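You operate a simulated robot arm through the tools that you are given. There is no shell and no other tool. Be economical: measure what you need, move in short steps, check, and stop when the job is done.

You are at the controls of a simulated two-armed robot. One attempt, no reset.

Task
Pick up the tube from the end of the long bench by the fineness meter with one hand, pass it to the other hand and put it on the top of the low green table. Set down upright: tube.

Only the result counts: the job must be done as asked and must still hold three seconds after the hand-in. Knocking over, shifting, dropping, spilling or breaking anything else fails it.

Robot
Two 7-joint arms with two-finger parallel grippers on one trunk, on a base that drives. Base frame: it is fixed to the floor where the robot stands at the start and does not move with it; the origin is under the middle of the robot, x ahead of it, y to its left, z up; the surface under the hand at the start is at about z = 850. Units: mm, degrees, N and s.
The left shoulder is at the start at [124, 171, 1162], the right one opposite. With the tool pointing down near the work surface each hand reaches from about 420 to 900 mm from the robot's upright axis, wherever it stands, measured 20 degrees to its own side. Places, roughly: top of the low green table (20x18 cm) [-1560, 440, 760]. Payload 4.4 kg a hand.
Tool frame (each hand has its own): the origin (TCP) lies between the finger pads and is the grasp point; the fingertips stand 23 mm ahead of it; z points along the fingers, y is the line along which they close. The gripper opens to 94 mm. The fingers are 38 mm wide and 10 mm thick; the gripper's body (54 by 96 mm) begins 39 mm behind the TCP.
Orientation is that of the tool frame in the base frame, as a unit quaternion [x, y, z, w]. With the fingers straight down and closing along the base's y, the tool's x points along the base's -x, its y along +y and its z along -z.

Tools
- The arms move only by the tool step_arm. It takes "left_plan", "right_plan" or both (then of equal length, played together; a hand with none holds still); each is a list of rows, each a list of 7 numbers: the shift along the tool's x, y, z in units of 30 mm (1.0 is 30 mm), then the turn, a rotation vector about the tool's x, y, z in units of 6 degrees (1.0 is 6 degrees), then the finger opening in mm, from 0 to 94. In form: [[x, y, z, ax, ay, az, hand], ...]. A call has 1 to 8 rows; each row shifts and turns the commanded pose from where the row before left it, along the tool's axes as they then stand. A call with a number of a shift or a turn outside -1 to 1 is refused whole. A row lasts 0.2 s, in which the tool goes at most 50 mm and 8.6 degrees; a call with a longer step from one row to the next is refused whole, and so is a gripper value outside its range. Where a pose cannot be reached the arm comes as near as it can. A force on the tool above 40 N (or 10 N above the force at the start of the call, whichever is more), or a blocked arm, ends the call early, and 0.2 s more pass. Each finger travels about 72 mm/s and halts on what it meets, pressing with about 24 N; the grip force reading is that of the motor and also rises with nothing between the fingers. The clock runs only during rows and for 0.2 s after the last one: add rows that do not move to give the fingers time. The reply holds the time, the measured pose of the TCP, the force on the tool along the base axes, the opening and the grip force, in the units named above and with some noise, with the torque about the TCP (base axes, N m) and any sound that the robot's microphone picked up, and new pictures: "pictures" is both (left out), scene, wrist or none (wrist: the cameras of the hands that moved).
- Cameras (640 x 400 px; columns grow to the right, rows downward): "scene" is now at [232.9, 32.4, 1299.6]; the picture's right is [0.38, -0.92, 0.00], its down [-0.56, -0.23, -0.80] and it looks along [0.74, 0.30, -0.60] (base axes); focal length 214 px, centre (320, 200). "left" rides on the left gripper at [86, -16, -74] in its tool frame; the picture's right is [0.18, 0.98, 0.00], its down [-0.58, 0.11, -0.81] and it looks along [-0.79, 0.15, 0.59] (tool axes); focal length 243 px, centre (320, 200). "right" rides on the right gripper at [86, 16, -74] in its tool frame; the picture's right is [-0.18, 0.98, 0.00], its down [-0.58, -0.11, -0.81] and it looks along [-0.79, -0.15, 0.59] (tool axes); focal length 243 px, centre (320, 200). There is no depth. A picture from a camera that has moved, and an enlarged one, comes with that camera's place and axes in the base frame and with its lens.
- move_column(by): slides the trunk up (or, below 0, down) by that many mm; the arms and the scene camera ride with it, the base frame stays. It gives what a move gives, with no picture.
- steer(legs): drives the robot by 1 to 6 legs, each [ahead, left, turn to the left] in mm, mm and degrees, along the robot's own axes; the way and the turn of a leg run together, so that a leg with both is an arc; at most 1500 mm and 180 degrees a leg. The arms and the cameras ride along, it lands a little off, and it stops where it bumps. It gives what a move gives, and a new picture of the scene camera.
- head_to(pan, tilt): turns the head with the scene camera to pan (to the left, within 80 degrees either way) and tilt (down, from -29 to 69), counted from straight ahead of the robot. It gives what a move gives, and a new picture of the scene camera.
- inspect(camera, box): a new picture of the part [left, top, right, bottom] of that camera's present view, enlarged. No time passes.
- close_job(): hands the job in; it is judged then, once.

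Go step by step. Nothing tells you exact positions but the pictures and the camera data: compare them with the known pose of the tool, close in by small moves and look again before you grip or let go. The budget is 120 turns and 260 pictures, counting those below and the enlarged ones. Unless the task says otherwise, let go and move clear before handing in, and close with one line.

The tools are called after "Call:" by a JSON object that holds its "name" and its "arguments". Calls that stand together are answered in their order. step_arm: Moves the arms, as the interface text tells. Its arguments: {"type":"object","properties":{"left_plan":{"type":"array"},"right_plan":{"type":"array"},"pictures":{"type":"string","enum":["both","scene","wrist","none"]}},"required":[]} The other tools are called the same way: move_column (by) slides the trunk up or down; steer (legs) drives the base; head_to (pan, tilt) turns the head that bears the scene camera; inspect (camera, box) takes an enlarged picture of a part of a camera's view; close_job () hands the job in.

At the start:

```text
time_s: 0.0
left_eef_pos: [502.8, 418.2, 1171.8]
left_tool_rot: [0.0, 1.0, 0.0, 0.0]
left_force: [0.9, -0.2, 0.5]
left_ft_torque: [0.02, 0.0, 0.01]
left_width: 94.0
left_grip_force: 0.0
right_eef_pos: [518.8, -108.0, 1107.2]
right_tool_rot: [0.0, 1.0, 0.0, 0.0]
right_force: [0.2, 0.3, -0.2]
right_ft_torque: [0.0, -0.02, -0.01]
right_width: 93.9
right_grip_force: 0.1
trunk travel left (down, up): [-175.0, 213.0]
robot x, y, heading: [1.7, -0.7, -0.2]
head pan, tilt: [22.5, 37.2]
```

scene: 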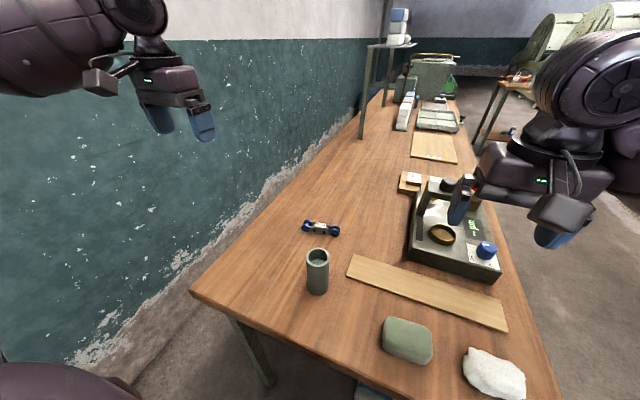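
right: 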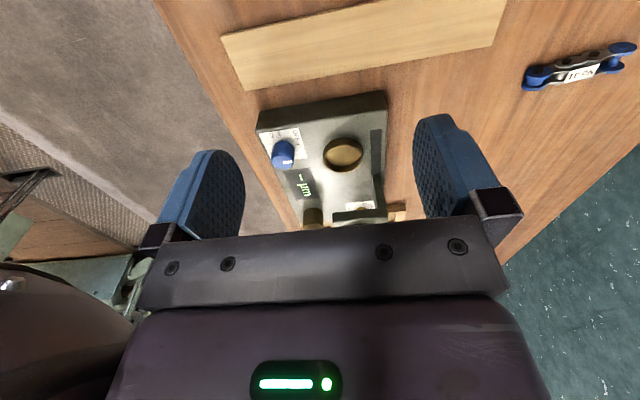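
left: 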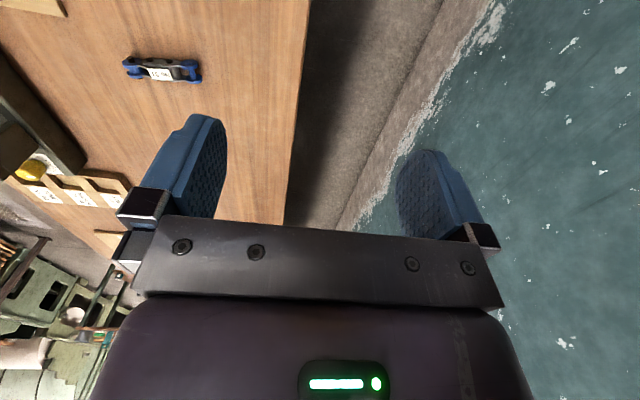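

I see a grey-green open tube standing on the near end of the bench, roughly at [475, 135]. I'll enlarge the view to check it before moving.

Call:
{"name": "inspect", "arguments": {"camera": "scene", "box": [260, 200, 420, 300]}}

Call:
{"name": "head_to", "arguments": {"pan": 20, "tilt": 60}}

```text
4.00 times, centred on (340, 250) of scene
camera zoom: at [232.9, 32.4, 1299.6], right [0.38, -0.92, 0.0], down [-0.56, -0.23, -0.8], along [0.74, 0.3, -0.6], focal length 858 px, centre (240, 0)
```

zoom: 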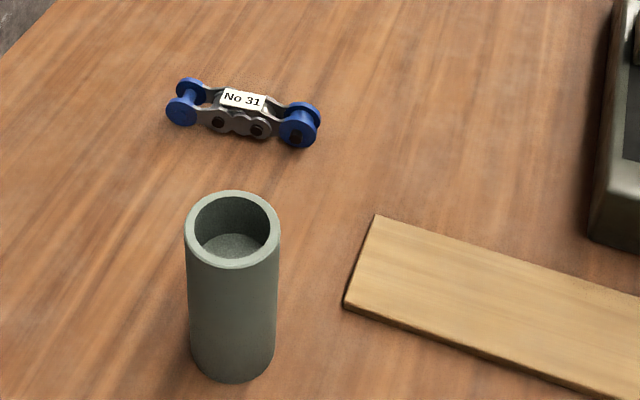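

```text
time_s: 0.9
left_eef_pos: [503.8, 418.0, 1171.3]
left_tool_rot: [0.0, 1.0, 0.0, 0.0]
left_force: [-0.2, -0.2, -0.2]
left_ft_torque: [0.0, 0.0, -0.02]
left_width: 94.0
left_grip_force: 0.1
right_eef_pos: [518.4, -107.8, 1107.9]
right_tool_rot: [0.0, 1.0, 0.0, 0.001]
right_force: [0.5, -0.2, -0.3]
right_ft_torque: [0.01, 0.01, 0.01]
right_width: 94.2
right_grip_force: 0.0
trunk travel left (down, up): [-175.0, 213.0]
robot x, y, heading: [-0.5, 2.6, -0.0]
head pan, tilt: [20.0, 60.0]
camera scene: at [215.4, 22.0, 1268.7], right [0.34, -0.94, 0.0], down [-0.81, -0.3, -0.5], along [0.47, 0.17, -0.87], focal length 214 px, centre (320, 200)
```

scene: 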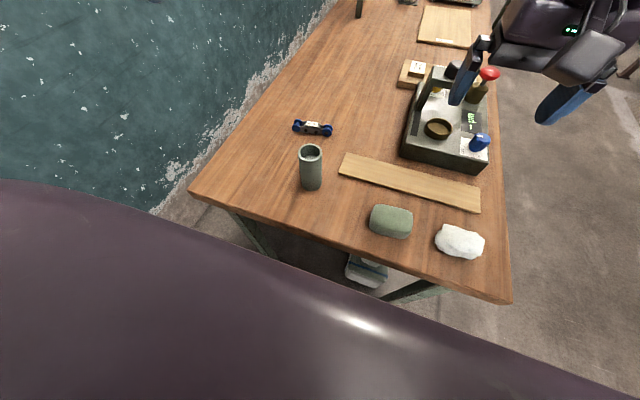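

The tube looks empty, about 47 mm wide and 105 mm tall, standing near [481, 137] on the bench (z 850–955). The plan is a top grasp with the left hand, so I bring it over the tube at height and move the right hand aside.

Call:
{"name": "step_arm", "arguments": {"left_plan": [[0.09, -1, 0, 0, 0, 0, 94], [0.09, -1, 0, 0, 0, 0, 94], [0.09, -1, 0, 0, 0, 0, 94], [0.09, -1, 0, 0, 0, 0, 94], [0.09, -1, 0, 0, 0, 0, 94], [0.09, -1, 0, 0, 0, 0, 94], [0.09, -1, 0, 0, 0, 0, 94], [0.09, -1, 0, 0, 0, 0, 94]], "right_plan": [[0, -1, 0, 0, 0, 0, 94], [0, -1, 0, 0, 0, 0, 94], [0, -1, 0, 0, 0, 0, 94], [0, -1, 0, 0, 0, 0, 94], [0, 0, 0, 0, 0, 0, 94], [0, 0, 0, 0, 0, 0, 94], [0, 0, 0, 0, 0, 0, 94], [0, 0, 0, 0, 0, 0, 94]], "pictures": "none"}}

Call:
{"name": "step_arm", "arguments": {"left_plan": [[0, -1, 0, 0, 0, 0, 94], [0, -0.37, 0, 0, 0, 0, 94], [0, 0, 1, 0, 0, 0, 94], [0, 0, 1, 0, 0, 0, 94], [0, 0, 1, 0, 0, 0, 94], [0, 0, 0, 0, 0, 0, 94]]}}

```text
time_s: 2.7
left_eef_pos: [480.9, 176.1, 1169.4]
left_tool_rot: [0.001, 1.0, 0.0, 0.0]
left_force: [0.4, -0.6, -0.8]
left_ft_torque: [0.02, -0.01, -0.01]
left_width: 94.3
left_grip_force: 0.0
right_eef_pos: [518.0, -230.0, 1105.9]
right_tool_rot: [0.0, 1.0, 0.0, -0.001]
right_force: [0.9, -0.2, -0.2]
right_ft_torque: [0.0, 0.04, 0.01]
right_width: 94.0
right_grip_force: 0.1
trunk travel left (down, up): [-175.0, 213.0]
robot x, y, heading: [-0.2, 0.8, -0.2]
head pan, tilt: [20.0, 60.0]
```

```text
time_s: 4.1
left_eef_pos: [481.5, 135.9, 1080.2]
left_tool_rot: [0.0, 1.0, 0.0, 0.001]
left_force: [-0.4, 0.5, 0.2]
left_ft_torque: [0.0, -0.01, -0.01]
left_width: 93.7
left_grip_force: 0.1
right_eef_pos: [516.7, -227.7, 1106.9]
right_tool_rot: [-0.001, 1.0, 0.0, 0.0]
right_force: [0.0, 0.0, 0.6]
right_ft_torque: [0.04, 0.05, 0.0]
right_width: 94.0
right_grip_force: 0.1
trunk travel left (down, up): [-175.0, 213.0]
robot x, y, heading: [-1.2, 1.5, 0.1]
head pan, tilt: [20.0, 60.0]
camera scene: at [215.0, 21.9, 1268.8], right [0.34, -0.94, 0.0], down [-0.81, -0.3, -0.5], along [0.47, 0.17, -0.87], focal length 214 px, centre (320, 200)
camera left: at [394.4, 121.1, 1155.8], right [-0.18, 0.98, 0.0], down [0.58, 0.11, 0.81], along [0.79, 0.15, -0.59], focal length 243 px, centre (320, 200)
```

scene: 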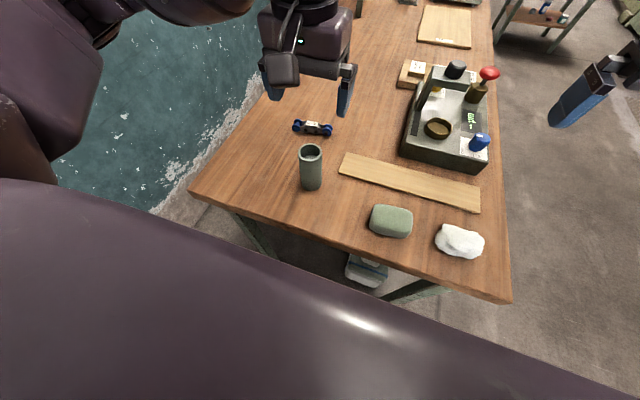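
left: 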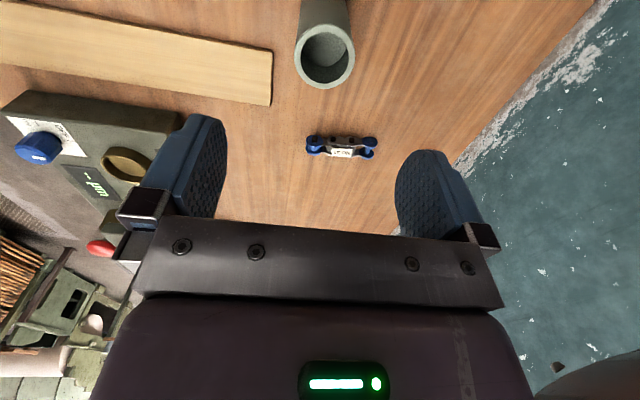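

The left hand is above the tube, and the wrist view puts the mouth near [480, 140]. I shift 4 mm in y and descend to just above the rim to check centring.

Call:
{"name": "step_arm", "arguments": {"left_plan": [[0, 0.13, 1, 0, 0, 0, 94], [0, 0, 1, 0, 0, 0, 94], [0, 0, 1, 0, 0, 0, 94], [0, 0, 0.3, 0, 0, 0, 94], [0, 0, 0, 0, 0, 0, 94]]}}

```text
time_s: 5.3
left_eef_pos: [481.6, 142.1, 981.3]
left_tool_rot: [0.0, 1.0, 0.0, 0.0]
left_force: [0.1, -0.7, -0.9]
left_ft_torque: [-0.01, -0.02, 0.01]
left_width: 94.0
left_grip_force: 0.1
right_eef_pos: [517.5, -228.5, 1107.1]
right_tool_rot: [0.0, 1.0, 0.0, 0.0]
right_force: [0.2, 0.3, -0.2]
right_ft_torque: [-0.02, -0.02, 0.01]
right_width: 93.8
right_grip_force: 0.0
trunk travel left (down, up): [-175.0, 213.0]
robot x, y, heading: [0.3, -3.4, -0.0]
head pan, tilt: [20.0, 60.0]
camera scene: at [215.3, 22.0, 1268.7], right [0.34, -0.94, 0.0], down [-0.81, -0.3, -0.5], along [0.47, 0.17, -0.87], focal length 214 px, centre (320, 200)
camera left: at [395.0, 125.8, 1057.9], right [-0.18, 0.98, 0.0], down [0.58, 0.11, 0.81], along [0.79, 0.15, -0.59], focal length 243 px, centre (320, 200)
```

scene: 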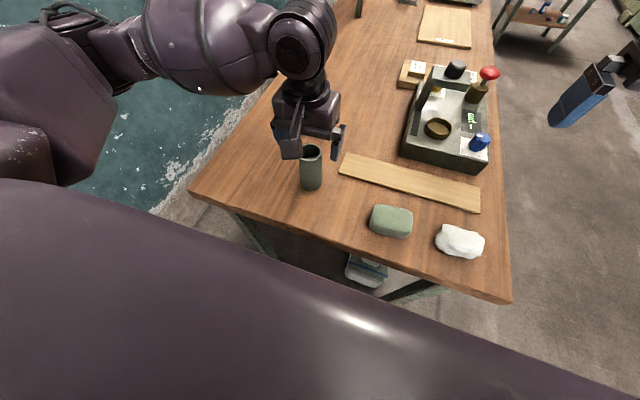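
left: 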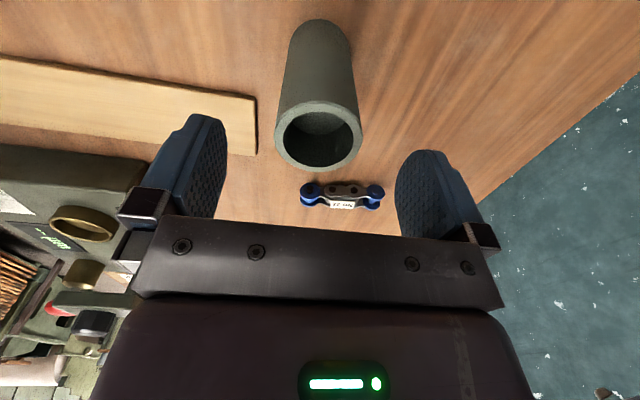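

The tube is centred between the fingers to within about 2 mm. I descend so the TCP is about 22 mm below the rim and close.

Call:
{"name": "step_arm", "arguments": {"left_plan": [[0.07, 0, 0.8, 0, 0, 0, 94], [0, -0.03, 0.83, 0, 0, 0, 94], [0, 0, 0, 0, 0, 0, 94], [0, 0, 0, 0, 0, 0, 70], [0, 0, 0, 0, 0, 0, 40], [0, 0, 0, 0, 0, 0, 30], [0, 0, 0, 0, 0, 0, 30], [0, 0, 0, 0, 0, 0, 30]]}}

```text
time_s: 7.1
left_eef_pos: [478.3, 141.3, 934.0]
left_tool_rot: [0.001, 1.0, -0.001, 0.0]
left_force: [0.0, 0.4, -0.1]
left_ft_torque: [0.05, 0.03, 0.02]
left_width: 46.9
left_grip_force: 24.1
right_eef_pos: [518.2, -228.2, 1108.0]
right_tool_rot: [0.0, 1.0, 0.0, 0.0]
right_force: [-0.9, -0.3, 1.2]
right_ft_torque: [0.01, 0.02, -0.03]
right_width: 94.0
right_grip_force: 0.0
trunk travel left (down, up): [-175.0, 213.0]
robot x, y, heading: [-0.6, 3.1, -0.0]
head pan, tilt: [20.0, 60.0]
camera scene: at [215.4, 22.0, 1268.6], right [0.34, -0.94, 0.0], down [-0.81, -0.3, -0.5], along [0.47, 0.17, -0.87], focal length 214 px, centre (320, 200)
camera left: at [392.8, 126.1, 1010.1], right [-0.18, 0.98, 0.0], down [0.58, 0.11, 0.81], along [0.79, 0.15, -0.59], focal length 243 px, centre (320, 200)
```

scene: 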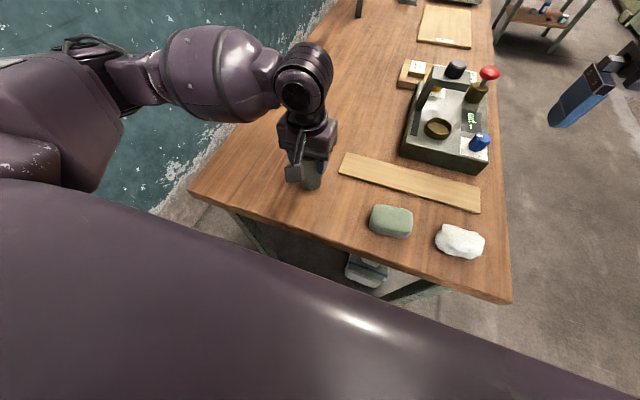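
left: 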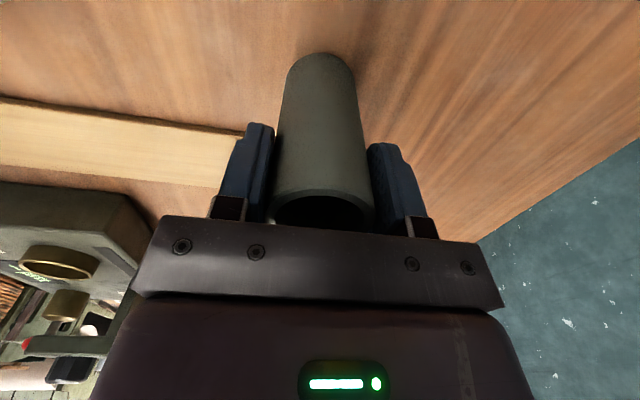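

The grip is solid: 46.9 mm at 24 N. I lift straight up.

Call:
{"name": "step_arm", "arguments": {"left_plan": [[0, 0, -0.3, 0, 0, 0, 30], [0, 0, -0.7, 0, 0, 0, 30], [0, 0, -1, 0, 0, 0, 30], [0, 0, -1, 0, 0, 0, 30], [0, 0, -1, 0, 0, 0, 30], [0, 0, -1, 0, 0, 0, 30], [0, 0, -1, 0, 0, 0, 30], [0, 0, -1, 0, 0, 0, 30]]}}

```text
time_s: 8.9
left_eef_pos: [479.6, 140.0, 1143.3]
left_tool_rot: [0.0, 1.0, 0.001, 0.0]
left_force: [0.6, -0.2, 0.3]
left_ft_torque: [-0.02, -0.02, 0.0]
left_width: 47.0
left_grip_force: 23.8
right_eef_pos: [517.0, -228.0, 1106.8]
right_tool_rot: [0.0, 1.0, 0.0, 0.0]
right_force: [0.1, -0.1, 0.6]
right_ft_torque: [-0.02, 0.0, 0.02]
right_width: 93.8
right_grip_force: 0.1
trunk travel left (down, up): [-175.0, 213.0]
robot x, y, heading: [-0.7, 1.9, -0.1]
head pan, tilt: [20.0, 60.0]
camera scene: at [214.9, 21.8, 1268.8], right [0.34, -0.94, 0.0], down [-0.81, -0.3, -0.5], along [0.47, 0.17, -0.87], focal length 214 px, centre (320, 200)
camera left: at [393.3, 124.5, 1219.9], right [-0.18, 0.98, 0.0], down [0.58, 0.11, 0.81], along [0.79, 0.15, -0.59], focal length 243 px, centre (320, 200)
```

scene: 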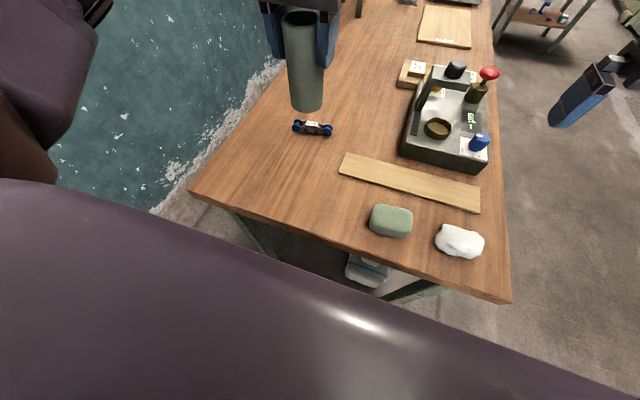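
left: 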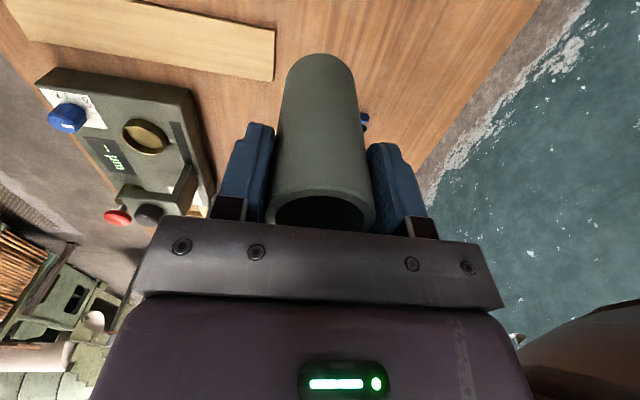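

The tube is lifted. Before driving I look right and left for obstacles and the green table.

Call:
{"name": "head_to", "arguments": {"pan": -80, "tilt": 25}}

Call:
{"name": "head_to", "arguments": {"pan": 80, "tilt": 25}}

```text
time_s: 10.6
left_eef_pos: [480.5, 140.1, 1144.1]
left_tool_rot: [0.0, 1.0, 0.0, 0.0]
left_force: [0.3, 0.9, -1.4]
left_ft_torque: [-0.01, 0.0, -0.02]
left_width: 47.0
left_grip_force: 24.3
right_eef_pos: [518.4, -228.2, 1106.2]
right_tool_rot: [0.0, 1.0, 0.0, 0.0]
right_force: [-0.5, -0.9, -0.2]
right_ft_torque: [0.02, 0.01, 0.0]
right_width: 94.0
right_grip_force: 0.0
trunk travel left (down, up): [-175.0, 213.0]
robot x, y, heading: [1.4, 2.6, 0.1]
head pan, tilt: [-80.0, 25.0]
camera scene: at [168.8, -91.5, 1318.7], right [-0.98, -0.17, 0.0], down [-0.07, 0.42, -0.91], along [0.16, -0.89, -0.42], focal length 214 px, centre (320, 200)
```

scene: 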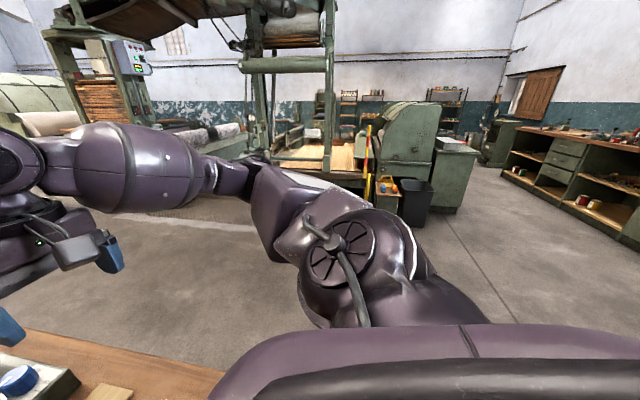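

```text
time_s: 13.1
left_eef_pos: [480.7, 140.5, 1143.9]
left_tool_rot: [0.0, 1.0, 0.0, 0.0]
left_force: [-0.5, -0.4, -0.4]
left_ft_torque: [0.0, 0.0, 0.0]
left_width: 47.1
left_grip_force: 24.3
right_eef_pos: [517.3, -228.3, 1107.3]
right_tool_rot: [0.0, 1.0, 0.0, 0.0]
right_force: [-0.7, 0.3, -0.2]
right_ft_torque: [0.01, -0.01, -0.03]
right_width: 94.0
right_grip_force: 0.0
trunk travel left (down, up): [-175.0, 213.0]
robot x, y, heading: [-2.4, 0.6, 0.0]
head pan, tilt: [80.0, 25.0]
camera scene: at [168.8, 89.9, 1318.7], right [0.98, -0.17, 0.0], down [-0.07, -0.42, -0.91], along [0.16, 0.89, -0.42], focal length 214 px, centre (320, 200)
```

scene: 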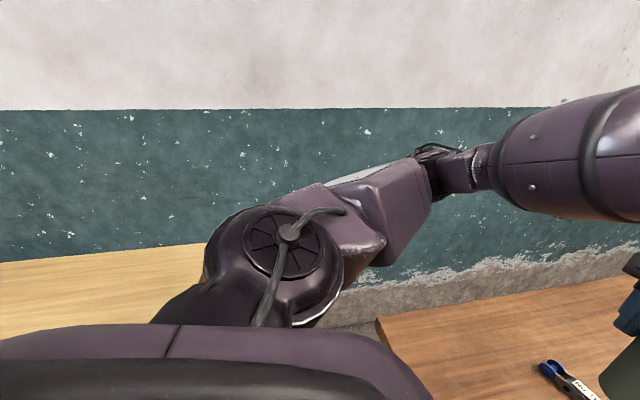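

There is another surface on the left along the wall and open floor on the right. I back away straight, drift right, then turn clockwise to look at the area behind.

Call:
{"name": "head_to", "arguments": {"pan": -50, "tilt": 25}}

Call:
{"name": "steer", "arguments": {"legs": [[-350, 0, 0], [0, -300, 0], [0, 0, -90]]}}

```text
time_s: 15.2
left_eef_pos: [481.3, 140.4, 1142.2]
left_tool_rot: [0.0, 1.0, 0.0, 0.0]
left_force: [0.0, -0.1, -0.2]
left_ft_torque: [0.01, 0.01, -0.01]
left_width: 46.7
left_grip_force: 23.7
right_eef_pos: [517.9, -227.0, 1107.4]
right_tool_rot: [0.0, 1.0, 0.0, 0.0]
right_force: [-0.2, -0.3, 0.4]
right_ft_torque: [0.02, 0.0, -0.02]
right_width: 94.2
right_grip_force: 0.0
trunk travel left (down, up): [-175.0, 213.0]
robot x, y, heading: [-2.3, -1.7, -0.1]
head pan, tilt: [-50.0, 25.0]
camera scene: at [212.0, -71.3, 1318.7], right [-0.77, -0.64, 0.0], down [-0.27, 0.32, -0.91], along [0.58, -0.69, -0.42], focal length 214 px, centre (320, 200)
```

scene: 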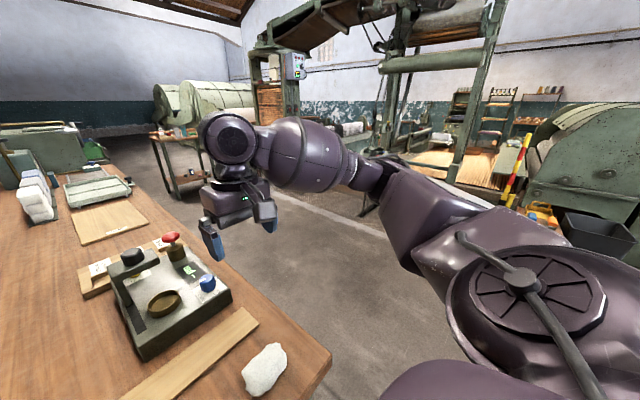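

```text
time_s: 24.2
left_eef_pos: [-225.5, -782.4, 1144.7]
left_tool_rot: [0.716, 0.698, 0.0, 0.0]
left_force: [0.4, -0.5, -0.4]
left_ft_torque: [0.01, -0.01, -0.01]
left_width: 47.1
left_grip_force: 24.1
right_eef_pos: [-593.9, -811.7, 1108.2]
right_tool_rot: [0.716, 0.698, -0.001, 0.0]
right_force: [0.6, -0.4, -0.3]
right_ft_torque: [0.0, 0.01, 0.0]
right_width: 93.8
right_grip_force: 0.1
trunk travel left (down, up): [-175.0, 213.0]
robot x, y, heading: [-353.2, -300.2, -91.4]
head pan, tilt: [-50.0, 25.0]
camera scene: at [-429.5, -510.0, 1318.7], right [-0.62, 0.78, 0.0], down [0.33, 0.26, -0.91], along [-0.71, -0.57, -0.42], focal length 214 px, centre (320, 200)
```

scene: 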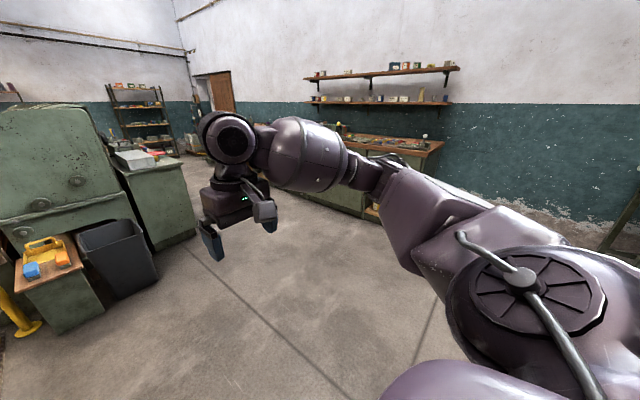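

Open floor here. I turn on clockwise to face the green table.

Call:
{"name": "head_to", "arguments": {"pan": 0, "tilt": 25}}

Call:
{"name": "steer", "arguments": {"legs": [[0, 0, -90]]}}

```text
time_s: 25.4
left_eef_pos: [-226.1, -782.4, 1143.2]
left_tool_rot: [0.716, 0.698, 0.0, 0.001]
left_force: [0.2, 1.8, -0.9]
left_ft_torque: [-0.03, -0.02, -0.02]
left_width: 47.0
left_grip_force: 24.3
right_eef_pos: [-592.7, -810.8, 1107.5]
right_tool_rot: [0.716, 0.698, 0.0, 0.0]
right_force: [-0.1, -0.6, -0.4]
right_ft_torque: [0.01, -0.02, 0.02]
right_width: 94.0
right_grip_force: 0.0
trunk travel left (down, up): [-175.0, 213.0]
robot x, y, heading: [-354.8, -304.3, -91.7]
head pan, tilt: [0.0, 25.0]
camera scene: at [-359.6, -544.5, 1318.7], right [-1.0, 0.02, 0.0], down [0.01, 0.42, -0.91], along [-0.02, -0.91, -0.42], focal length 214 px, centre (320, 200)
```

scene: 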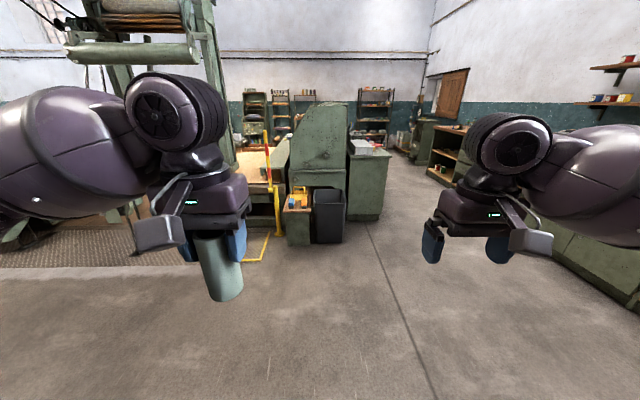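

```text
time_s: 29.5
left_eef_pos: [-833.1, -440.4, 1143.3]
left_tool_rot: [1.0, 0.001, 0.0, 0.001]
left_force: [-1.3, 1.2, 0.6]
left_ft_torque: [0.03, -0.01, 0.0]
left_width: 47.0
left_grip_force: 23.9
right_eef_pos: [-872.5, -71.7, 1105.6]
right_tool_rot: [1.0, 0.002, 0.0, 0.0]
right_force: [-0.6, 0.0, -0.2]
right_ft_torque: [0.02, -0.01, 0.0]
right_width: 93.9
right_grip_force: 0.0
trunk travel left (down, up): [-175.0, 213.0]
robot x, y, heading: [-350.9, -298.5, -179.5]
head pan, tilt: [0.0, 25.0]
camera scene: at [-598.7, -300.2, 1318.7], right [0.0, 1.0, 0.0], down [0.42, 0.0, -0.91], along [-0.91, 0.0, -0.42], focal length 214 px, centre (320, 200)
```

scene: 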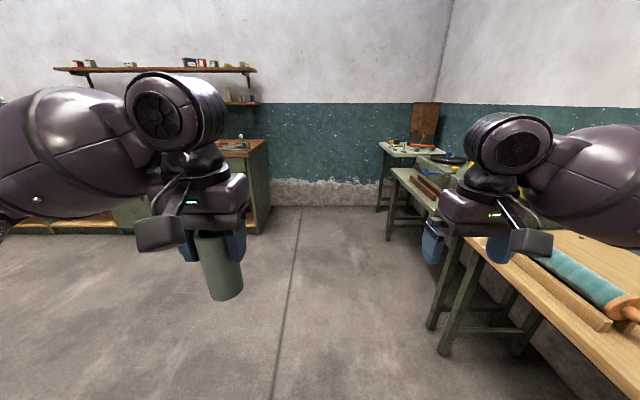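

The green table should be at about pixel (463, 220), hidden behind the right wrist. I move sideways and look from a better angle.

Call:
{"name": "steer", "arguments": {"legs": [[500, 0, 0]]}}

Call:
{"name": "head_to", "arguments": {"pan": -50, "tilt": 30}}

```text
time_s: 32.5
left_eef_pos: [-1335.1, -445.6, 1142.6]
left_tool_rot: [1.0, 0.004, -0.001, -0.001]
left_force: [0.8, -0.1, -0.3]
left_ft_torque: [0.0, 0.01, -0.02]
left_width: 46.8
left_grip_force: 23.9
right_eef_pos: [-1376.6, -78.6, 1106.7]
right_tool_rot: [1.0, 0.005, 0.0, 0.0]
right_force: [-0.5, -0.2, -1.2]
right_ft_torque: [0.01, -0.03, 0.01]
right_width: 93.8
right_grip_force: 0.2
trunk travel left (down, up): [-175.0, 213.0]
robot x, y, heading: [-856.8, -303.1, -179.6]
head pan, tilt: [0.0, 25.0]
camera scene: at [-1101.1, -304.8, 1318.7], right [-0.01, 1.0, 0.0], down [0.42, 0.0, -0.91], along [-0.91, -0.01, -0.42], focal length 214 px, centre (320, 200)
```

scene: 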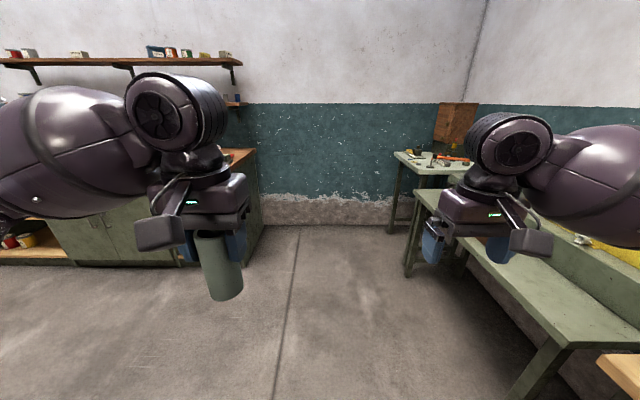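

```text
time_s: 33.6
left_eef_pos: [-1335.3, -446.3, 1143.4]
left_tool_rot: [1.0, 0.004, 0.0, 0.0]
left_force: [-0.1, -0.3, 0.1]
left_ft_torque: [0.02, -0.01, 0.01]
left_width: 46.6
left_grip_force: 23.9
right_eef_pos: [-1374.5, -78.8, 1108.2]
right_tool_rot: [1.0, 0.005, 0.0, 0.0]
right_force: [1.0, -0.6, 0.0]
right_ft_torque: [0.02, 0.0, -0.03]
right_width: 94.1
right_grip_force: 0.0
trunk travel left (down, up): [-175.0, 213.0]
robot x, y, heading: [-856.1, -297.4, -179.7]
head pan, tilt: [-50.0, 30.0]
camera scene: at [-1067.5, -235.3, 1310.7], right [0.76, 0.65, 0.0], down [0.33, -0.38, -0.87], along [-0.56, 0.66, -0.5], focal length 214 px, centre (320, 200)
```

scene: 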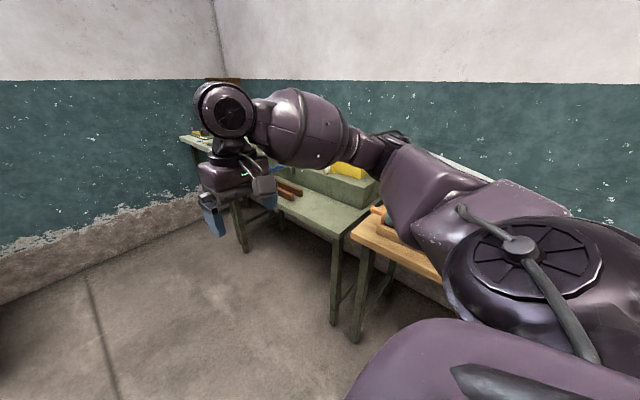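

The low green table has a clear front section at about y 320–550 with a raised part behind. Here in open floor I'll do the handover: the right hand must grip the tube from the side with its camera up, so I test whether the wrist can roll that far.

Call:
{"name": "step_arm", "arguments": {"right_plan": [[0, 0, 0, 0, 0, 1, 94], [0, 0, 0, 0, 0, 1, 94], [0, 0, 0, 0, 0, 1, 94], [0, 0, 0, 0, 0, 1, 94], [0, 0, 0, 0, 0, 1, 94], [0, 0, 0, 0, 0, 1, 94], [0, 0, 0, 0, 0, 1, 94], [0, 0, 0, 0, 0, 1, 94]], "pictures": "none"}}

Call:
{"name": "step_arm", "arguments": {"right_plan": [[0, 0, 0, 0, 0, 1, 94], [0, 0, 0, 0, 0, 1, 94], [0, 0, 0, 0, 0, 1, 94], [0, 0, 0, 0, 0, 1, 94], [0, 0, 0, 0, 0, 1, 94], [0, 0, 0, 0, 0, 1, 94], [0, 0, 0, 0, 0, 1, 94], [0, 0, 0, 0, 0, 0, 94]], "pictures": "none"}}

Call:
{"name": "head_to", "arguments": {"pan": 0, "tilt": 30}}

```text
time_s: 35.4
left_eef_pos: [-1333.7, -445.8, 1143.5]
left_tool_rot: [1.0, 0.004, 0.0, 0.0]
left_force: [0.0, 0.5, -0.9]
left_ft_torque: [0.0, 0.02, -0.03]
left_width: 47.0
left_grip_force: 24.3
right_eef_pos: [-1375.1, -78.6, 1106.4]
right_tool_rot: [0.915, -0.403, 0.0, 0.0]
right_force: [0.3, 0.6, 0.3]
right_ft_torque: [-0.03, 0.01, 0.03]
right_width: 94.0
right_grip_force: 0.0
trunk travel left (down, up): [-175.0, 213.0]
robot x, y, heading: [-852.3, -301.1, -179.8]
head pan, tilt: [-50.0, 30.0]
```

```text
time_s: 37.2
left_eef_pos: [-1335.7, -445.1, 1142.9]
left_tool_rot: [1.0, 0.004, 0.0, 0.001]
left_force: [-0.8, -0.4, -0.5]
left_ft_torque: [0.02, 0.02, 0.01]
left_width: 47.0
left_grip_force: 24.4
right_eef_pos: [-1376.5, -78.4, 1107.3]
right_tool_rot: [0.71, -0.705, 0.0, 0.001]
right_force: [0.3, -0.2, 0.6]
right_ft_torque: [0.01, -0.01, -0.01]
right_width: 94.1
right_grip_force: 0.0
trunk travel left (down, up): [-175.0, 213.0]
robot x, y, heading: [-855.2, -297.6, -179.4]
head pan, tilt: [-50.0, 30.0]
```

```text
time_s: 38.4
left_eef_pos: [-1335.3, -445.8, 1143.1]
left_tool_rot: [1.0, 0.004, 0.0, 0.0]
left_force: [-0.1, -0.5, -1.1]
left_ft_torque: [-0.01, 0.0, 0.01]
left_width: 47.0
left_grip_force: 24.4
right_eef_pos: [-1374.8, -78.8, 1107.2]
right_tool_rot: [0.71, -0.704, 0.0, -0.001]
right_force: [0.5, 0.5, 0.0]
right_ft_torque: [-0.02, -0.02, -0.01]
right_width: 94.1
right_grip_force: 0.1
trunk travel left (down, up): [-175.0, 213.0]
robot x, y, heading: [-858.3, -298.8, -179.6]
head pan, tilt: [0.0, 30.0]
camera scene: at [-1099.1, -304.7, 1310.7], right [-0.01, 1.0, 0.0], down [0.5, 0.0, -0.87], along [-0.87, -0.01, -0.5], focal length 214 px, centre (320, 200)
```

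scene: 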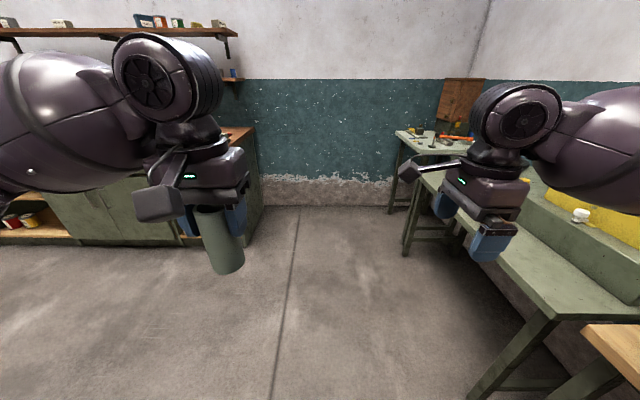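

The yaw works. Now I pitch the right fingers up to point left, keeping the camera on top.

Call:
{"name": "step_arm", "arguments": {"right_plan": [[0, 0, 0, 0, 1, 0, 94], [0, 0, 0, 0, 1, 0, 94], [0, 0, 0, 0, 1, 0, 94], [0, 0, 0, 0, 1, 0, 94], [0, 0, 0, 0, 1, 0, 94], [0, 0, 0, 0, 1, 0, 94], [0, 0, 0, 0, 1, 0, 94], [0, 0, 0, 0, 1, 0, 94]], "pictures": "none"}}

Call:
{"name": "step_arm", "arguments": {"right_plan": [[0, 0, 0, 0, 1, 0, 94], [0, 0, 0, 0, 1, 0, 94], [0, 0, 0, 0, 1, 0, 94], [0, 0, 0, 0, 1, 0, 94], [0, 0, 0, 0, 1, 0, 94], [0, 0, 0, 0, 1, 0, 94], [0, 0, 0, 0, 1, 0, 94], [0, 0, 0, 0, 0, 0, 94]], "pictures": "scene"}}

```text
time_s: 40.2
left_eef_pos: [-1334.9, -445.5, 1144.0]
left_tool_rot: [1.0, 0.004, 0.0, 0.001]
left_force: [-0.1, 0.5, -0.8]
left_ft_torque: [-0.01, 0.03, 0.0]
left_width: 47.0
left_grip_force: 24.5
right_eef_pos: [-1375.1, -77.6, 1107.1]
right_tool_rot: [0.648, -0.643, 0.289, 0.287]
right_force: [-0.8, 0.2, 0.2]
right_ft_torque: [-0.01, 0.02, -0.01]
right_width: 94.1
right_grip_force: 0.1
trunk travel left (down, up): [-175.0, 213.0]
robot x, y, heading: [-857.3, -302.0, -179.4]
head pan, tilt: [0.0, 30.0]
```

```text
time_s: 42.0
left_eef_pos: [-1334.6, -446.8, 1143.6]
left_tool_rot: [1.0, 0.005, 0.0, 0.001]
left_force: [0.7, 0.3, -0.9]
left_ft_torque: [-0.05, 0.02, 0.0]
left_width: 46.7
left_grip_force: 23.7
right_eef_pos: [-1375.8, -79.3, 1108.8]
right_tool_rot: [0.501, -0.498, 0.502, 0.499]
right_force: [0.1, 0.0, -0.1]
right_ft_torque: [0.0, 0.01, 0.01]
right_width: 94.0
right_grip_force: 0.0
trunk travel left (down, up): [-175.0, 213.0]
robot x, y, heading: [-857.2, -303.1, -179.3]
head pan, tilt: [0.0, 30.0]
camera scene: at [-1098.9, -304.8, 1310.8], right [-0.01, 1.0, 0.0], down [0.5, 0.0, -0.87], along [-0.87, -0.01, -0.5], focal length 214 px, centre (320, 200)
```

scene: 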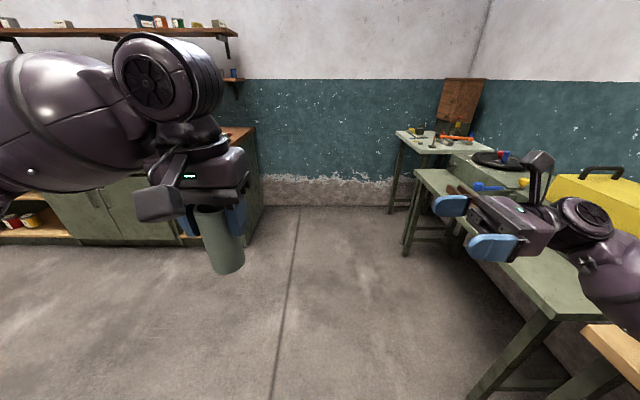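

The side orientation is reached exactly. Now I test swinging it to point forward too, since that will be wanted for placing.

Call:
{"name": "step_arm", "arguments": {"right_plan": [[0, 0, 0, -1, 0, 0, 94], [0, 0, 0, -1, 0, 0, 94], [0, 0, 0, -1, 0, 0, 94], [0, 0, 0, -1, 0, 0, 94], [0, 0, 0, -1, 0, 0, 94], [0, 0, 0, -1, 0, 0, 94], [0, 0, 0, -1, 0, 0, 94], [0, 0, 0, -1, 0, 0, 94]], "pictures": "none"}}

Call:
{"name": "step_arm", "arguments": {"right_plan": [[0, 0, 0, -1, 0, 0, 94], [0, 0, 0, -1, 0, 0, 94], [0, 0, 0, -1, 0, 0, 94], [0, 0, 0, -1, 0, 0, 94], [0, 0, 0, -1, 0, 0, 94], [0, 0, 0, -1, 0, 0, 94], [0, 0, 0, -1, 0, 0, 94], [0, 0, 0, 0, 0, 0, 94]], "pictures": "scene"}}

```text
time_s: 43.8
left_eef_pos: [-1335.1, -444.9, 1143.0]
left_tool_rot: [1.0, 0.005, 0.0, 0.001]
left_force: [0.6, 1.1, 0.3]
left_ft_torque: [0.01, -0.04, 0.03]
left_width: 46.9
left_grip_force: 23.9
right_eef_pos: [-1375.5, -77.9, 1107.2]
right_tool_rot: [-0.255, 0.66, -0.255, -0.66]
right_force: [0.4, 0.1, 0.6]
right_ft_torque: [0.0, -0.01, 0.0]
right_width: 94.0
right_grip_force: 0.1
trunk travel left (down, up): [-175.0, 213.0]
robot x, y, heading: [-853.0, -302.7, -179.3]
head pan, tilt: [0.0, 30.0]
```

```text
time_s: 45.6
left_eef_pos: [-1335.2, -446.1, 1143.4]
left_tool_rot: [1.0, 0.005, -0.001, -0.001]
left_force: [-0.8, 0.2, 0.3]
left_ft_torque: [-0.03, -0.01, 0.01]
left_width: 47.0
left_grip_force: 24.2
right_eef_pos: [-1434.0, -55.9, 1085.1]
right_tool_rot: [0.003, -0.706, 0.002, 0.709]
right_force: [-0.4, 0.1, -0.7]
right_ft_torque: [-0.04, -0.01, 0.01]
right_width: 93.9
right_grip_force: 0.2
right hand out of reach, approached as far as the arm can: row 1, 2, 3, 4, 5, 6
trunk travel left (down, up): [-175.0, 213.0]
robot x, y, heading: [-854.4, -300.3, -179.3]
head pan, tilt: [0.0, 30.0]
camera scene: at [-1098.7, -304.7, 1310.9], right [-0.01, 1.0, 0.0], down [0.5, 0.0, -0.87], along [-0.87, -0.01, -0.5], focal length 214 px, centre (320, 200)
```

scene: 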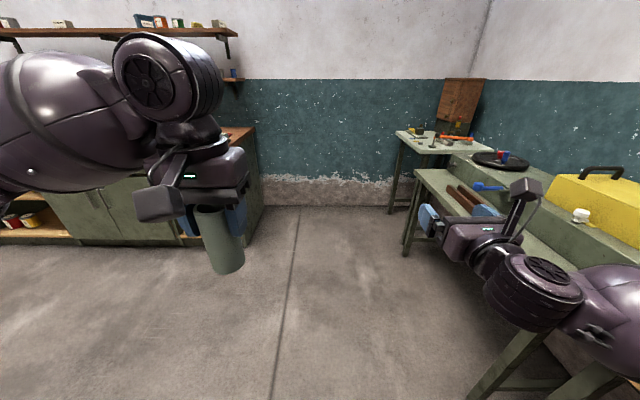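

Both orientations work. For the handover I turn the right hand back to point left, and yaw the left hand so its camera goes to the far side.

Call:
{"name": "step_arm", "arguments": {"right_plan": [[0, 0, 0, 1, 0, 0, 94], [0, 0, 0, 1, 0, 0, 94], [0, 0, 0, 1, 0, 0, 94], [0, 0, 0, 1, 0, 0, 94], [0, 0, 0, 1, 0, 0, 94], [0, 0, 0, 1, 0, 0, 94], [0, 0, 0, 1, 0, 0, 94], [0, 0, 0, 1, 0, 0, 94]], "left_plan": [[0, 0, 0, 0, 0, 1, 30], [0, 0, 0, 0, 0, 1, 30], [0, 0, 0, 0, 0, 1, 30], [0, 0, 0, 0, 0, 1, 30], [0, 0, 0, 0, 0, 1, 30], [0, 0, 0, 0, 0, 1, 30], [0, 0, 0, 0, 0, 1, 30], [0, 0, 0, 0, 0, 1, 30]], "pictures": "none"}}

Call:
{"name": "step_arm", "arguments": {"right_plan": [[0, 0, 0, 1, 0, 0, 94], [0, 0, 0, 1, 0, 0, 94], [0, 0, 0, 1, 0, 0, 94], [0, 0, 0, 1, 0, 0, 94], [0, 0, 0, 1, 0, 0, 94], [0, 0, 0, 1, 0, 0, 94], [0, 0, 0, 1, 0, 0, 94], [0, 0, 0, 0, 0, 0, 94]], "left_plan": [[0, 0, 0, 0, 0, 1, 30], [0, 0, 0, 0, 0, 1, 30], [0, 0, 0, 0, 0, 1, 30], [0, 0, 0, 0, 0, 1, 30], [0, 0, 0, 0, 0, 1, 30], [0, 0, 0, 0, 0, 1, 30], [0, 0, 0, 0, 0, 1, 30], [0, 0, 0, 0, 0, 0, 30]], "pictures": "both"}}

```text
time_s: 47.4
left_eef_pos: [-1334.9, -445.8, 1142.4]
left_tool_rot: [0.915, -0.403, 0.0, -0.001]
left_force: [0.3, -0.2, -0.9]
left_ft_torque: [-0.01, -0.01, -0.02]
left_width: 47.1
left_grip_force: 24.3
right_eef_pos: [-1433.0, -57.3, 1086.2]
right_tool_rot: [0.291, -0.645, 0.291, 0.645]
right_force: [-0.3, 0.4, -0.6]
right_ft_torque: [-0.02, 0.01, -0.01]
right_width: 93.7
right_grip_force: 0.0
trunk travel left (down, up): [-175.0, 213.0]
robot x, y, heading: [-856.2, -297.0, -179.8]
head pan, tilt: [0.0, 30.0]
```

```text
time_s: 49.2
left_eef_pos: [-1335.1, -447.0, 1142.4]
left_tool_rot: [0.71, -0.704, 0.0, 0.0]
left_force: [-1.2, -0.5, 0.8]
left_ft_torque: [-0.02, -0.02, 0.01]
left_width: 47.0
left_grip_force: 23.7
right_eef_pos: [-1431.4, -55.6, 1086.2]
right_tool_rot: [0.502, -0.498, 0.502, 0.498]
right_force: [0.2, -0.5, 0.4]
right_ft_torque: [0.0, 0.0, 0.01]
right_width: 94.1
right_grip_force: 0.1
trunk travel left (down, up): [-175.0, 213.0]
robot x, y, heading: [-855.6, -303.6, -179.3]
head pan, tilt: [0.0, 30.0]
camera scene: at [-1098.8, -304.7, 1310.8], right [-0.01, 1.0, 0.0], down [0.5, 0.0, -0.87], along [-0.87, -0.01, -0.5], focal length 214 px, centre (320, 200)
camera right: at [-1448.8, 18.1, 1171.7], right [-0.98, -0.01, -0.18], down [0.1, 0.81, -0.58], along [0.15, -0.59, -0.79], focal length 243 px, centre (320, 200)
camera left: at [-1318.2, -531.6, 1219.8], right [-0.98, -0.19, 0.0], down [-0.11, 0.58, 0.81], along [-0.15, 0.79, -0.59], focal length 243 px, centre (320, 200)
```

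scene: 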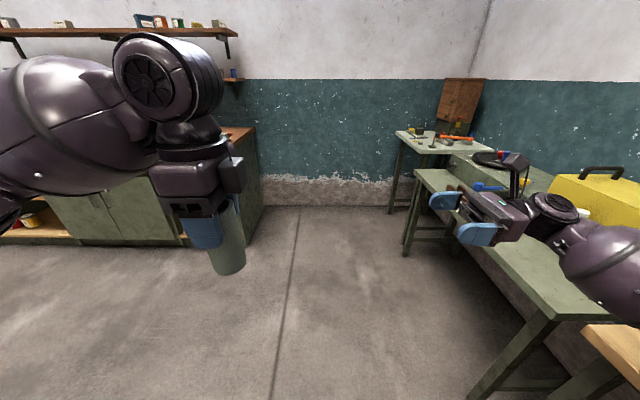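
right: 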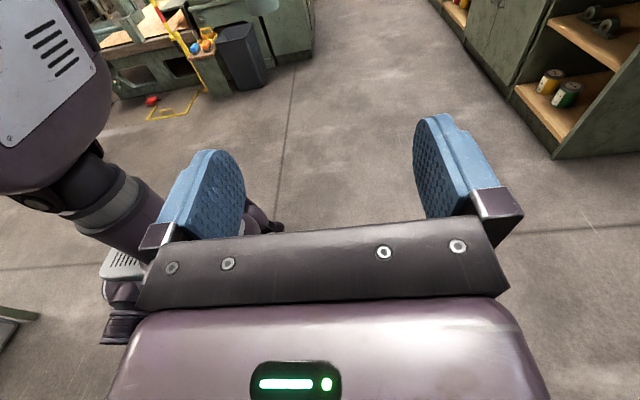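
left: 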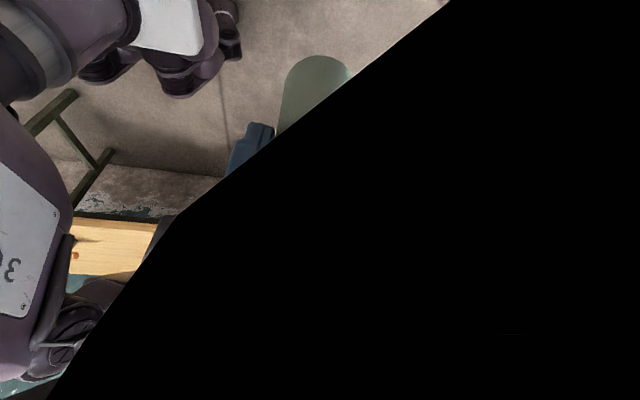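

Both hands are in the handover orientation. I bring the tube to the centre at about (-1385, -337) and bring the right hand level with the lower tube, 150 mm short.

Call:
{"name": "step_arm", "arguments": {"left_plan": [[-0.73, 0.33, 0, 0, 0, 0, 30], [-0.73, 0.33, 0, 0, 0, 0, 30], [-0.73, 0.33, 0, 0, 0, 0, 30], [-0.73, 0.33, 0, 0, 0, 0, 30], [-0.75, 0.35, 0, 0, 0, 0, 30], [0, 0, 0, 0, 0, 0, 30]], "right_plan": [[0.07, -0.31, 0.87, 0, 0, 0, 94], [0.07, -0.31, 0.87, 0, 0, 0, 94], [0.07, -0.31, 0.87, 0, 0, 0, 94], [0.07, -0.31, 0.87, 0, 0, 0, 94], [0.05, -0.31, 0.89, 0, 0, 0, 94], [0, 0, 0, 0, 0, 0, 94]]}}

```text
time_s: 50.6
left_eef_pos: [-1387.3, -335.8, 1145.3]
left_tool_rot: [0.71, -0.704, 0.001, 0.0]
left_force: [-0.2, 0.4, 0.2]
left_ft_torque: [-0.02, -0.01, -0.03]
left_width: 46.7
left_grip_force: 24.5
right_eef_pos: [-1385.1, -185.9, 1097.0]
right_tool_rot: [0.503, -0.498, 0.502, 0.498]
right_force: [-1.0, 0.1, -0.1]
right_ft_torque: [-0.02, 0.03, 0.02]
right_width: 94.1
right_grip_force: 0.1
trunk travel left (down, up): [-175.0, 213.0]
robot x, y, heading: [-853.3, -299.8, -179.5]
head pan, tilt: [0.0, 30.0]
camera scene: at [-1098.9, -304.9, 1310.8], right [-0.01, 1.0, 0.0], down [0.5, 0.0, -0.87], along [-0.87, -0.01, -0.5], focal length 214 px, centre (320, 200)
camera right: at [-1402.0, -111.7, 1182.4], right [-0.98, -0.01, -0.18], down [0.1, 0.81, -0.58], along [0.15, -0.59, -0.79], focal length 243 px, centre (320, 200)
camera left: at [-1370.7, -421.1, 1220.9], right [-0.98, -0.19, 0.0], down [-0.11, 0.58, 0.81], along [-0.15, 0.79, -0.59], focal length 243 px, centre (320, 200)
```

scene: 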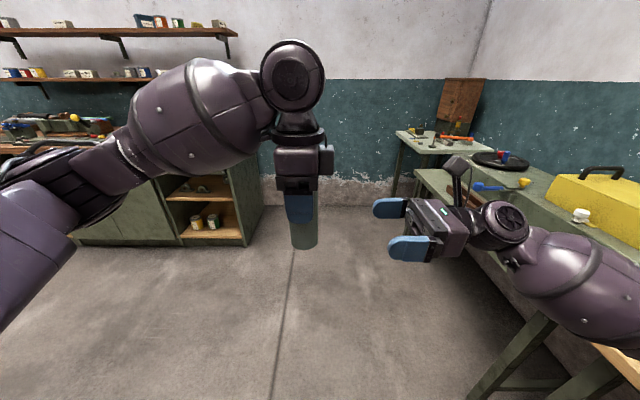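
right: 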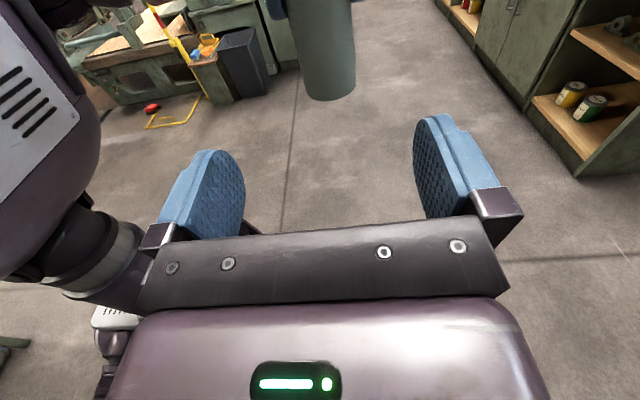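
left: 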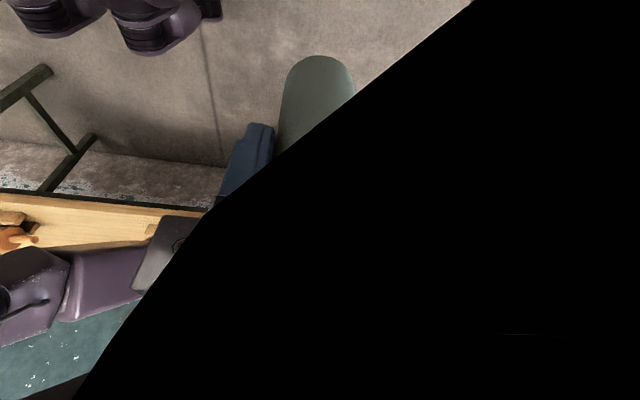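

The geometry agrees: the tube bottom is at z≈1060 and x≈-1387, and the right TCP is 37 mm above the bottom. I advance 105 mm and check.

Call:
{"name": "step_arm", "arguments": {"right_plan": [[0, 0.07, 0.9, 0, 0, 0, 94], [0, 0, 0.9, 0, 0, 0, 94], [0, 0, 0.9, 0, 0, 0, 94], [0, 0, 0.8, 0, 0, 0, 94], [0, 0, 0, 0, 0, 0, 94]]}}

```text
time_s: 51.8
left_eef_pos: [-1388.2, -335.3, 1145.5]
left_tool_rot: [0.71, -0.704, 0.0, 0.0]
left_force: [0.1, 0.1, -0.2]
left_ft_torque: [0.0, 0.02, -0.05]
left_width: 46.7
left_grip_force: 24.4
right_eef_pos: [-1385.1, -293.3, 1095.4]
right_tool_rot: [0.502, -0.498, 0.502, 0.498]
right_force: [0.5, -0.7, -0.1]
right_ft_torque: [0.0, -0.02, 0.0]
right_width: 94.0
right_grip_force: 0.1
trunk travel left (down, up): [-175.0, 213.0]
robot x, y, heading: [-856.0, -302.7, -179.3]
head pan, tilt: [0.0, 30.0]
camera scene: at [-1099.0, -304.6, 1310.8], right [-0.01, 1.0, 0.0], down [0.5, 0.0, -0.87], along [-0.87, -0.01, -0.5], focal length 214 px, centre (320, 200)
camera right: at [-1402.8, -219.1, 1180.4], right [-0.98, -0.01, -0.18], down [0.1, 0.81, -0.58], along [0.15, -0.59, -0.79], focal length 243 px, centre (320, 200)
```

scene: 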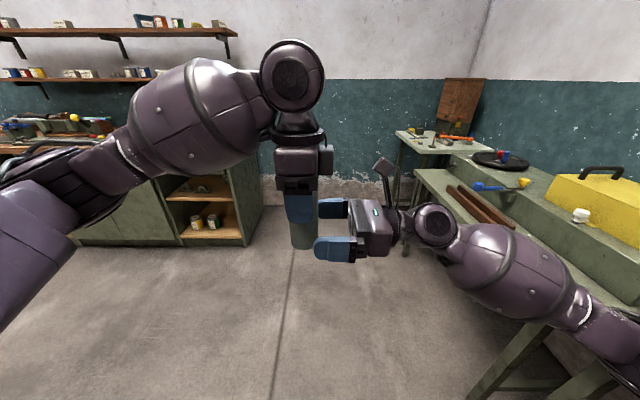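
right: 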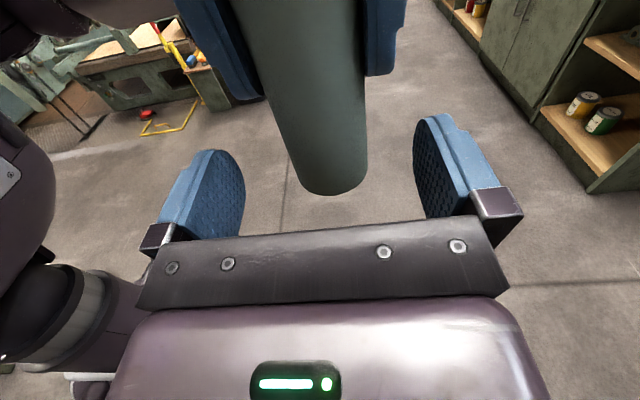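

Still aligned, with about 8 mm between the right fingers' top and the left fingertips. I advance the last 36 mm and close the right gripper.

Call:
{"name": "step_arm", "arguments": {"right_plan": [[0, 0.07, 0.6, 0, 0, 0, 94], [0, 0, 0.6, 0, 0, 0, 94], [0, 0, 0, 0, 0, 0, 94], [0, 0, 0, 0, 0, 0, 70], [0, 0, 0, 0, 0, 0, 50], [0, 0, 0, 0, 0, 0, 30], [0, 0, 0, 0, 0, 0, 30], [0, 0, 0, 0, 0, 0, 30]]}}

```text
time_s: 53.6
left_eef_pos: [-1387.9, -334.5, 1144.7]
left_tool_rot: [0.71, -0.704, 0.001, 0.0]
left_force: [6.7, 2.6, -0.8]
left_ft_torque: [0.03, -0.16, -0.01]
left_width: 46.8
left_grip_force: 24.0
right_eef_pos: [-1386.1, -326.6, 1096.0]
right_tool_rot: [0.503, -0.498, 0.502, 0.498]
right_force: [-6.8, -2.0, 0.2]
right_ft_torque: [0.05, -0.19, -0.07]
right_width: 46.8
right_grip_force: 23.7
trunk travel left (down, up): [-175.0, 213.0]
robot x, y, heading: [-855.9, -304.0, -179.6]
head pan, tilt: [0.0, 30.0]
camera scene: at [-1099.1, -304.8, 1310.7], right [-0.01, 1.0, 0.0], down [0.5, 0.0, -0.87], along [-0.87, -0.01, -0.5], focal length 214 px, centre (320, 200)
camera right: at [-1404.4, -254.3, 1181.0], right [-0.98, -0.01, -0.18], down [0.1, 0.81, -0.58], along [0.15, -0.59, -0.79], focal length 243 px, centre (320, 200)
```

scene: 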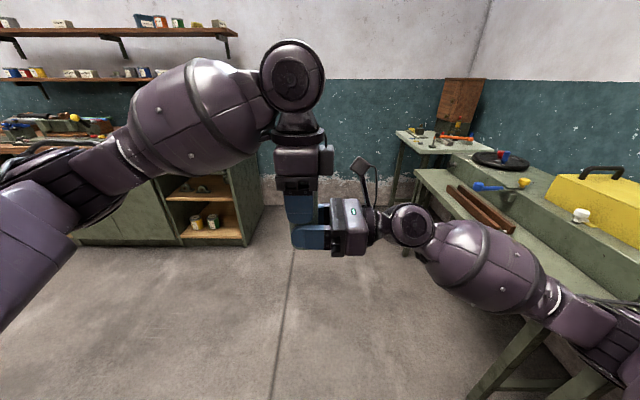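
right: 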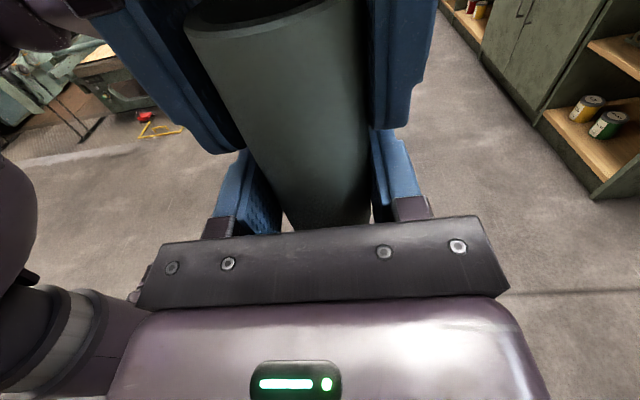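

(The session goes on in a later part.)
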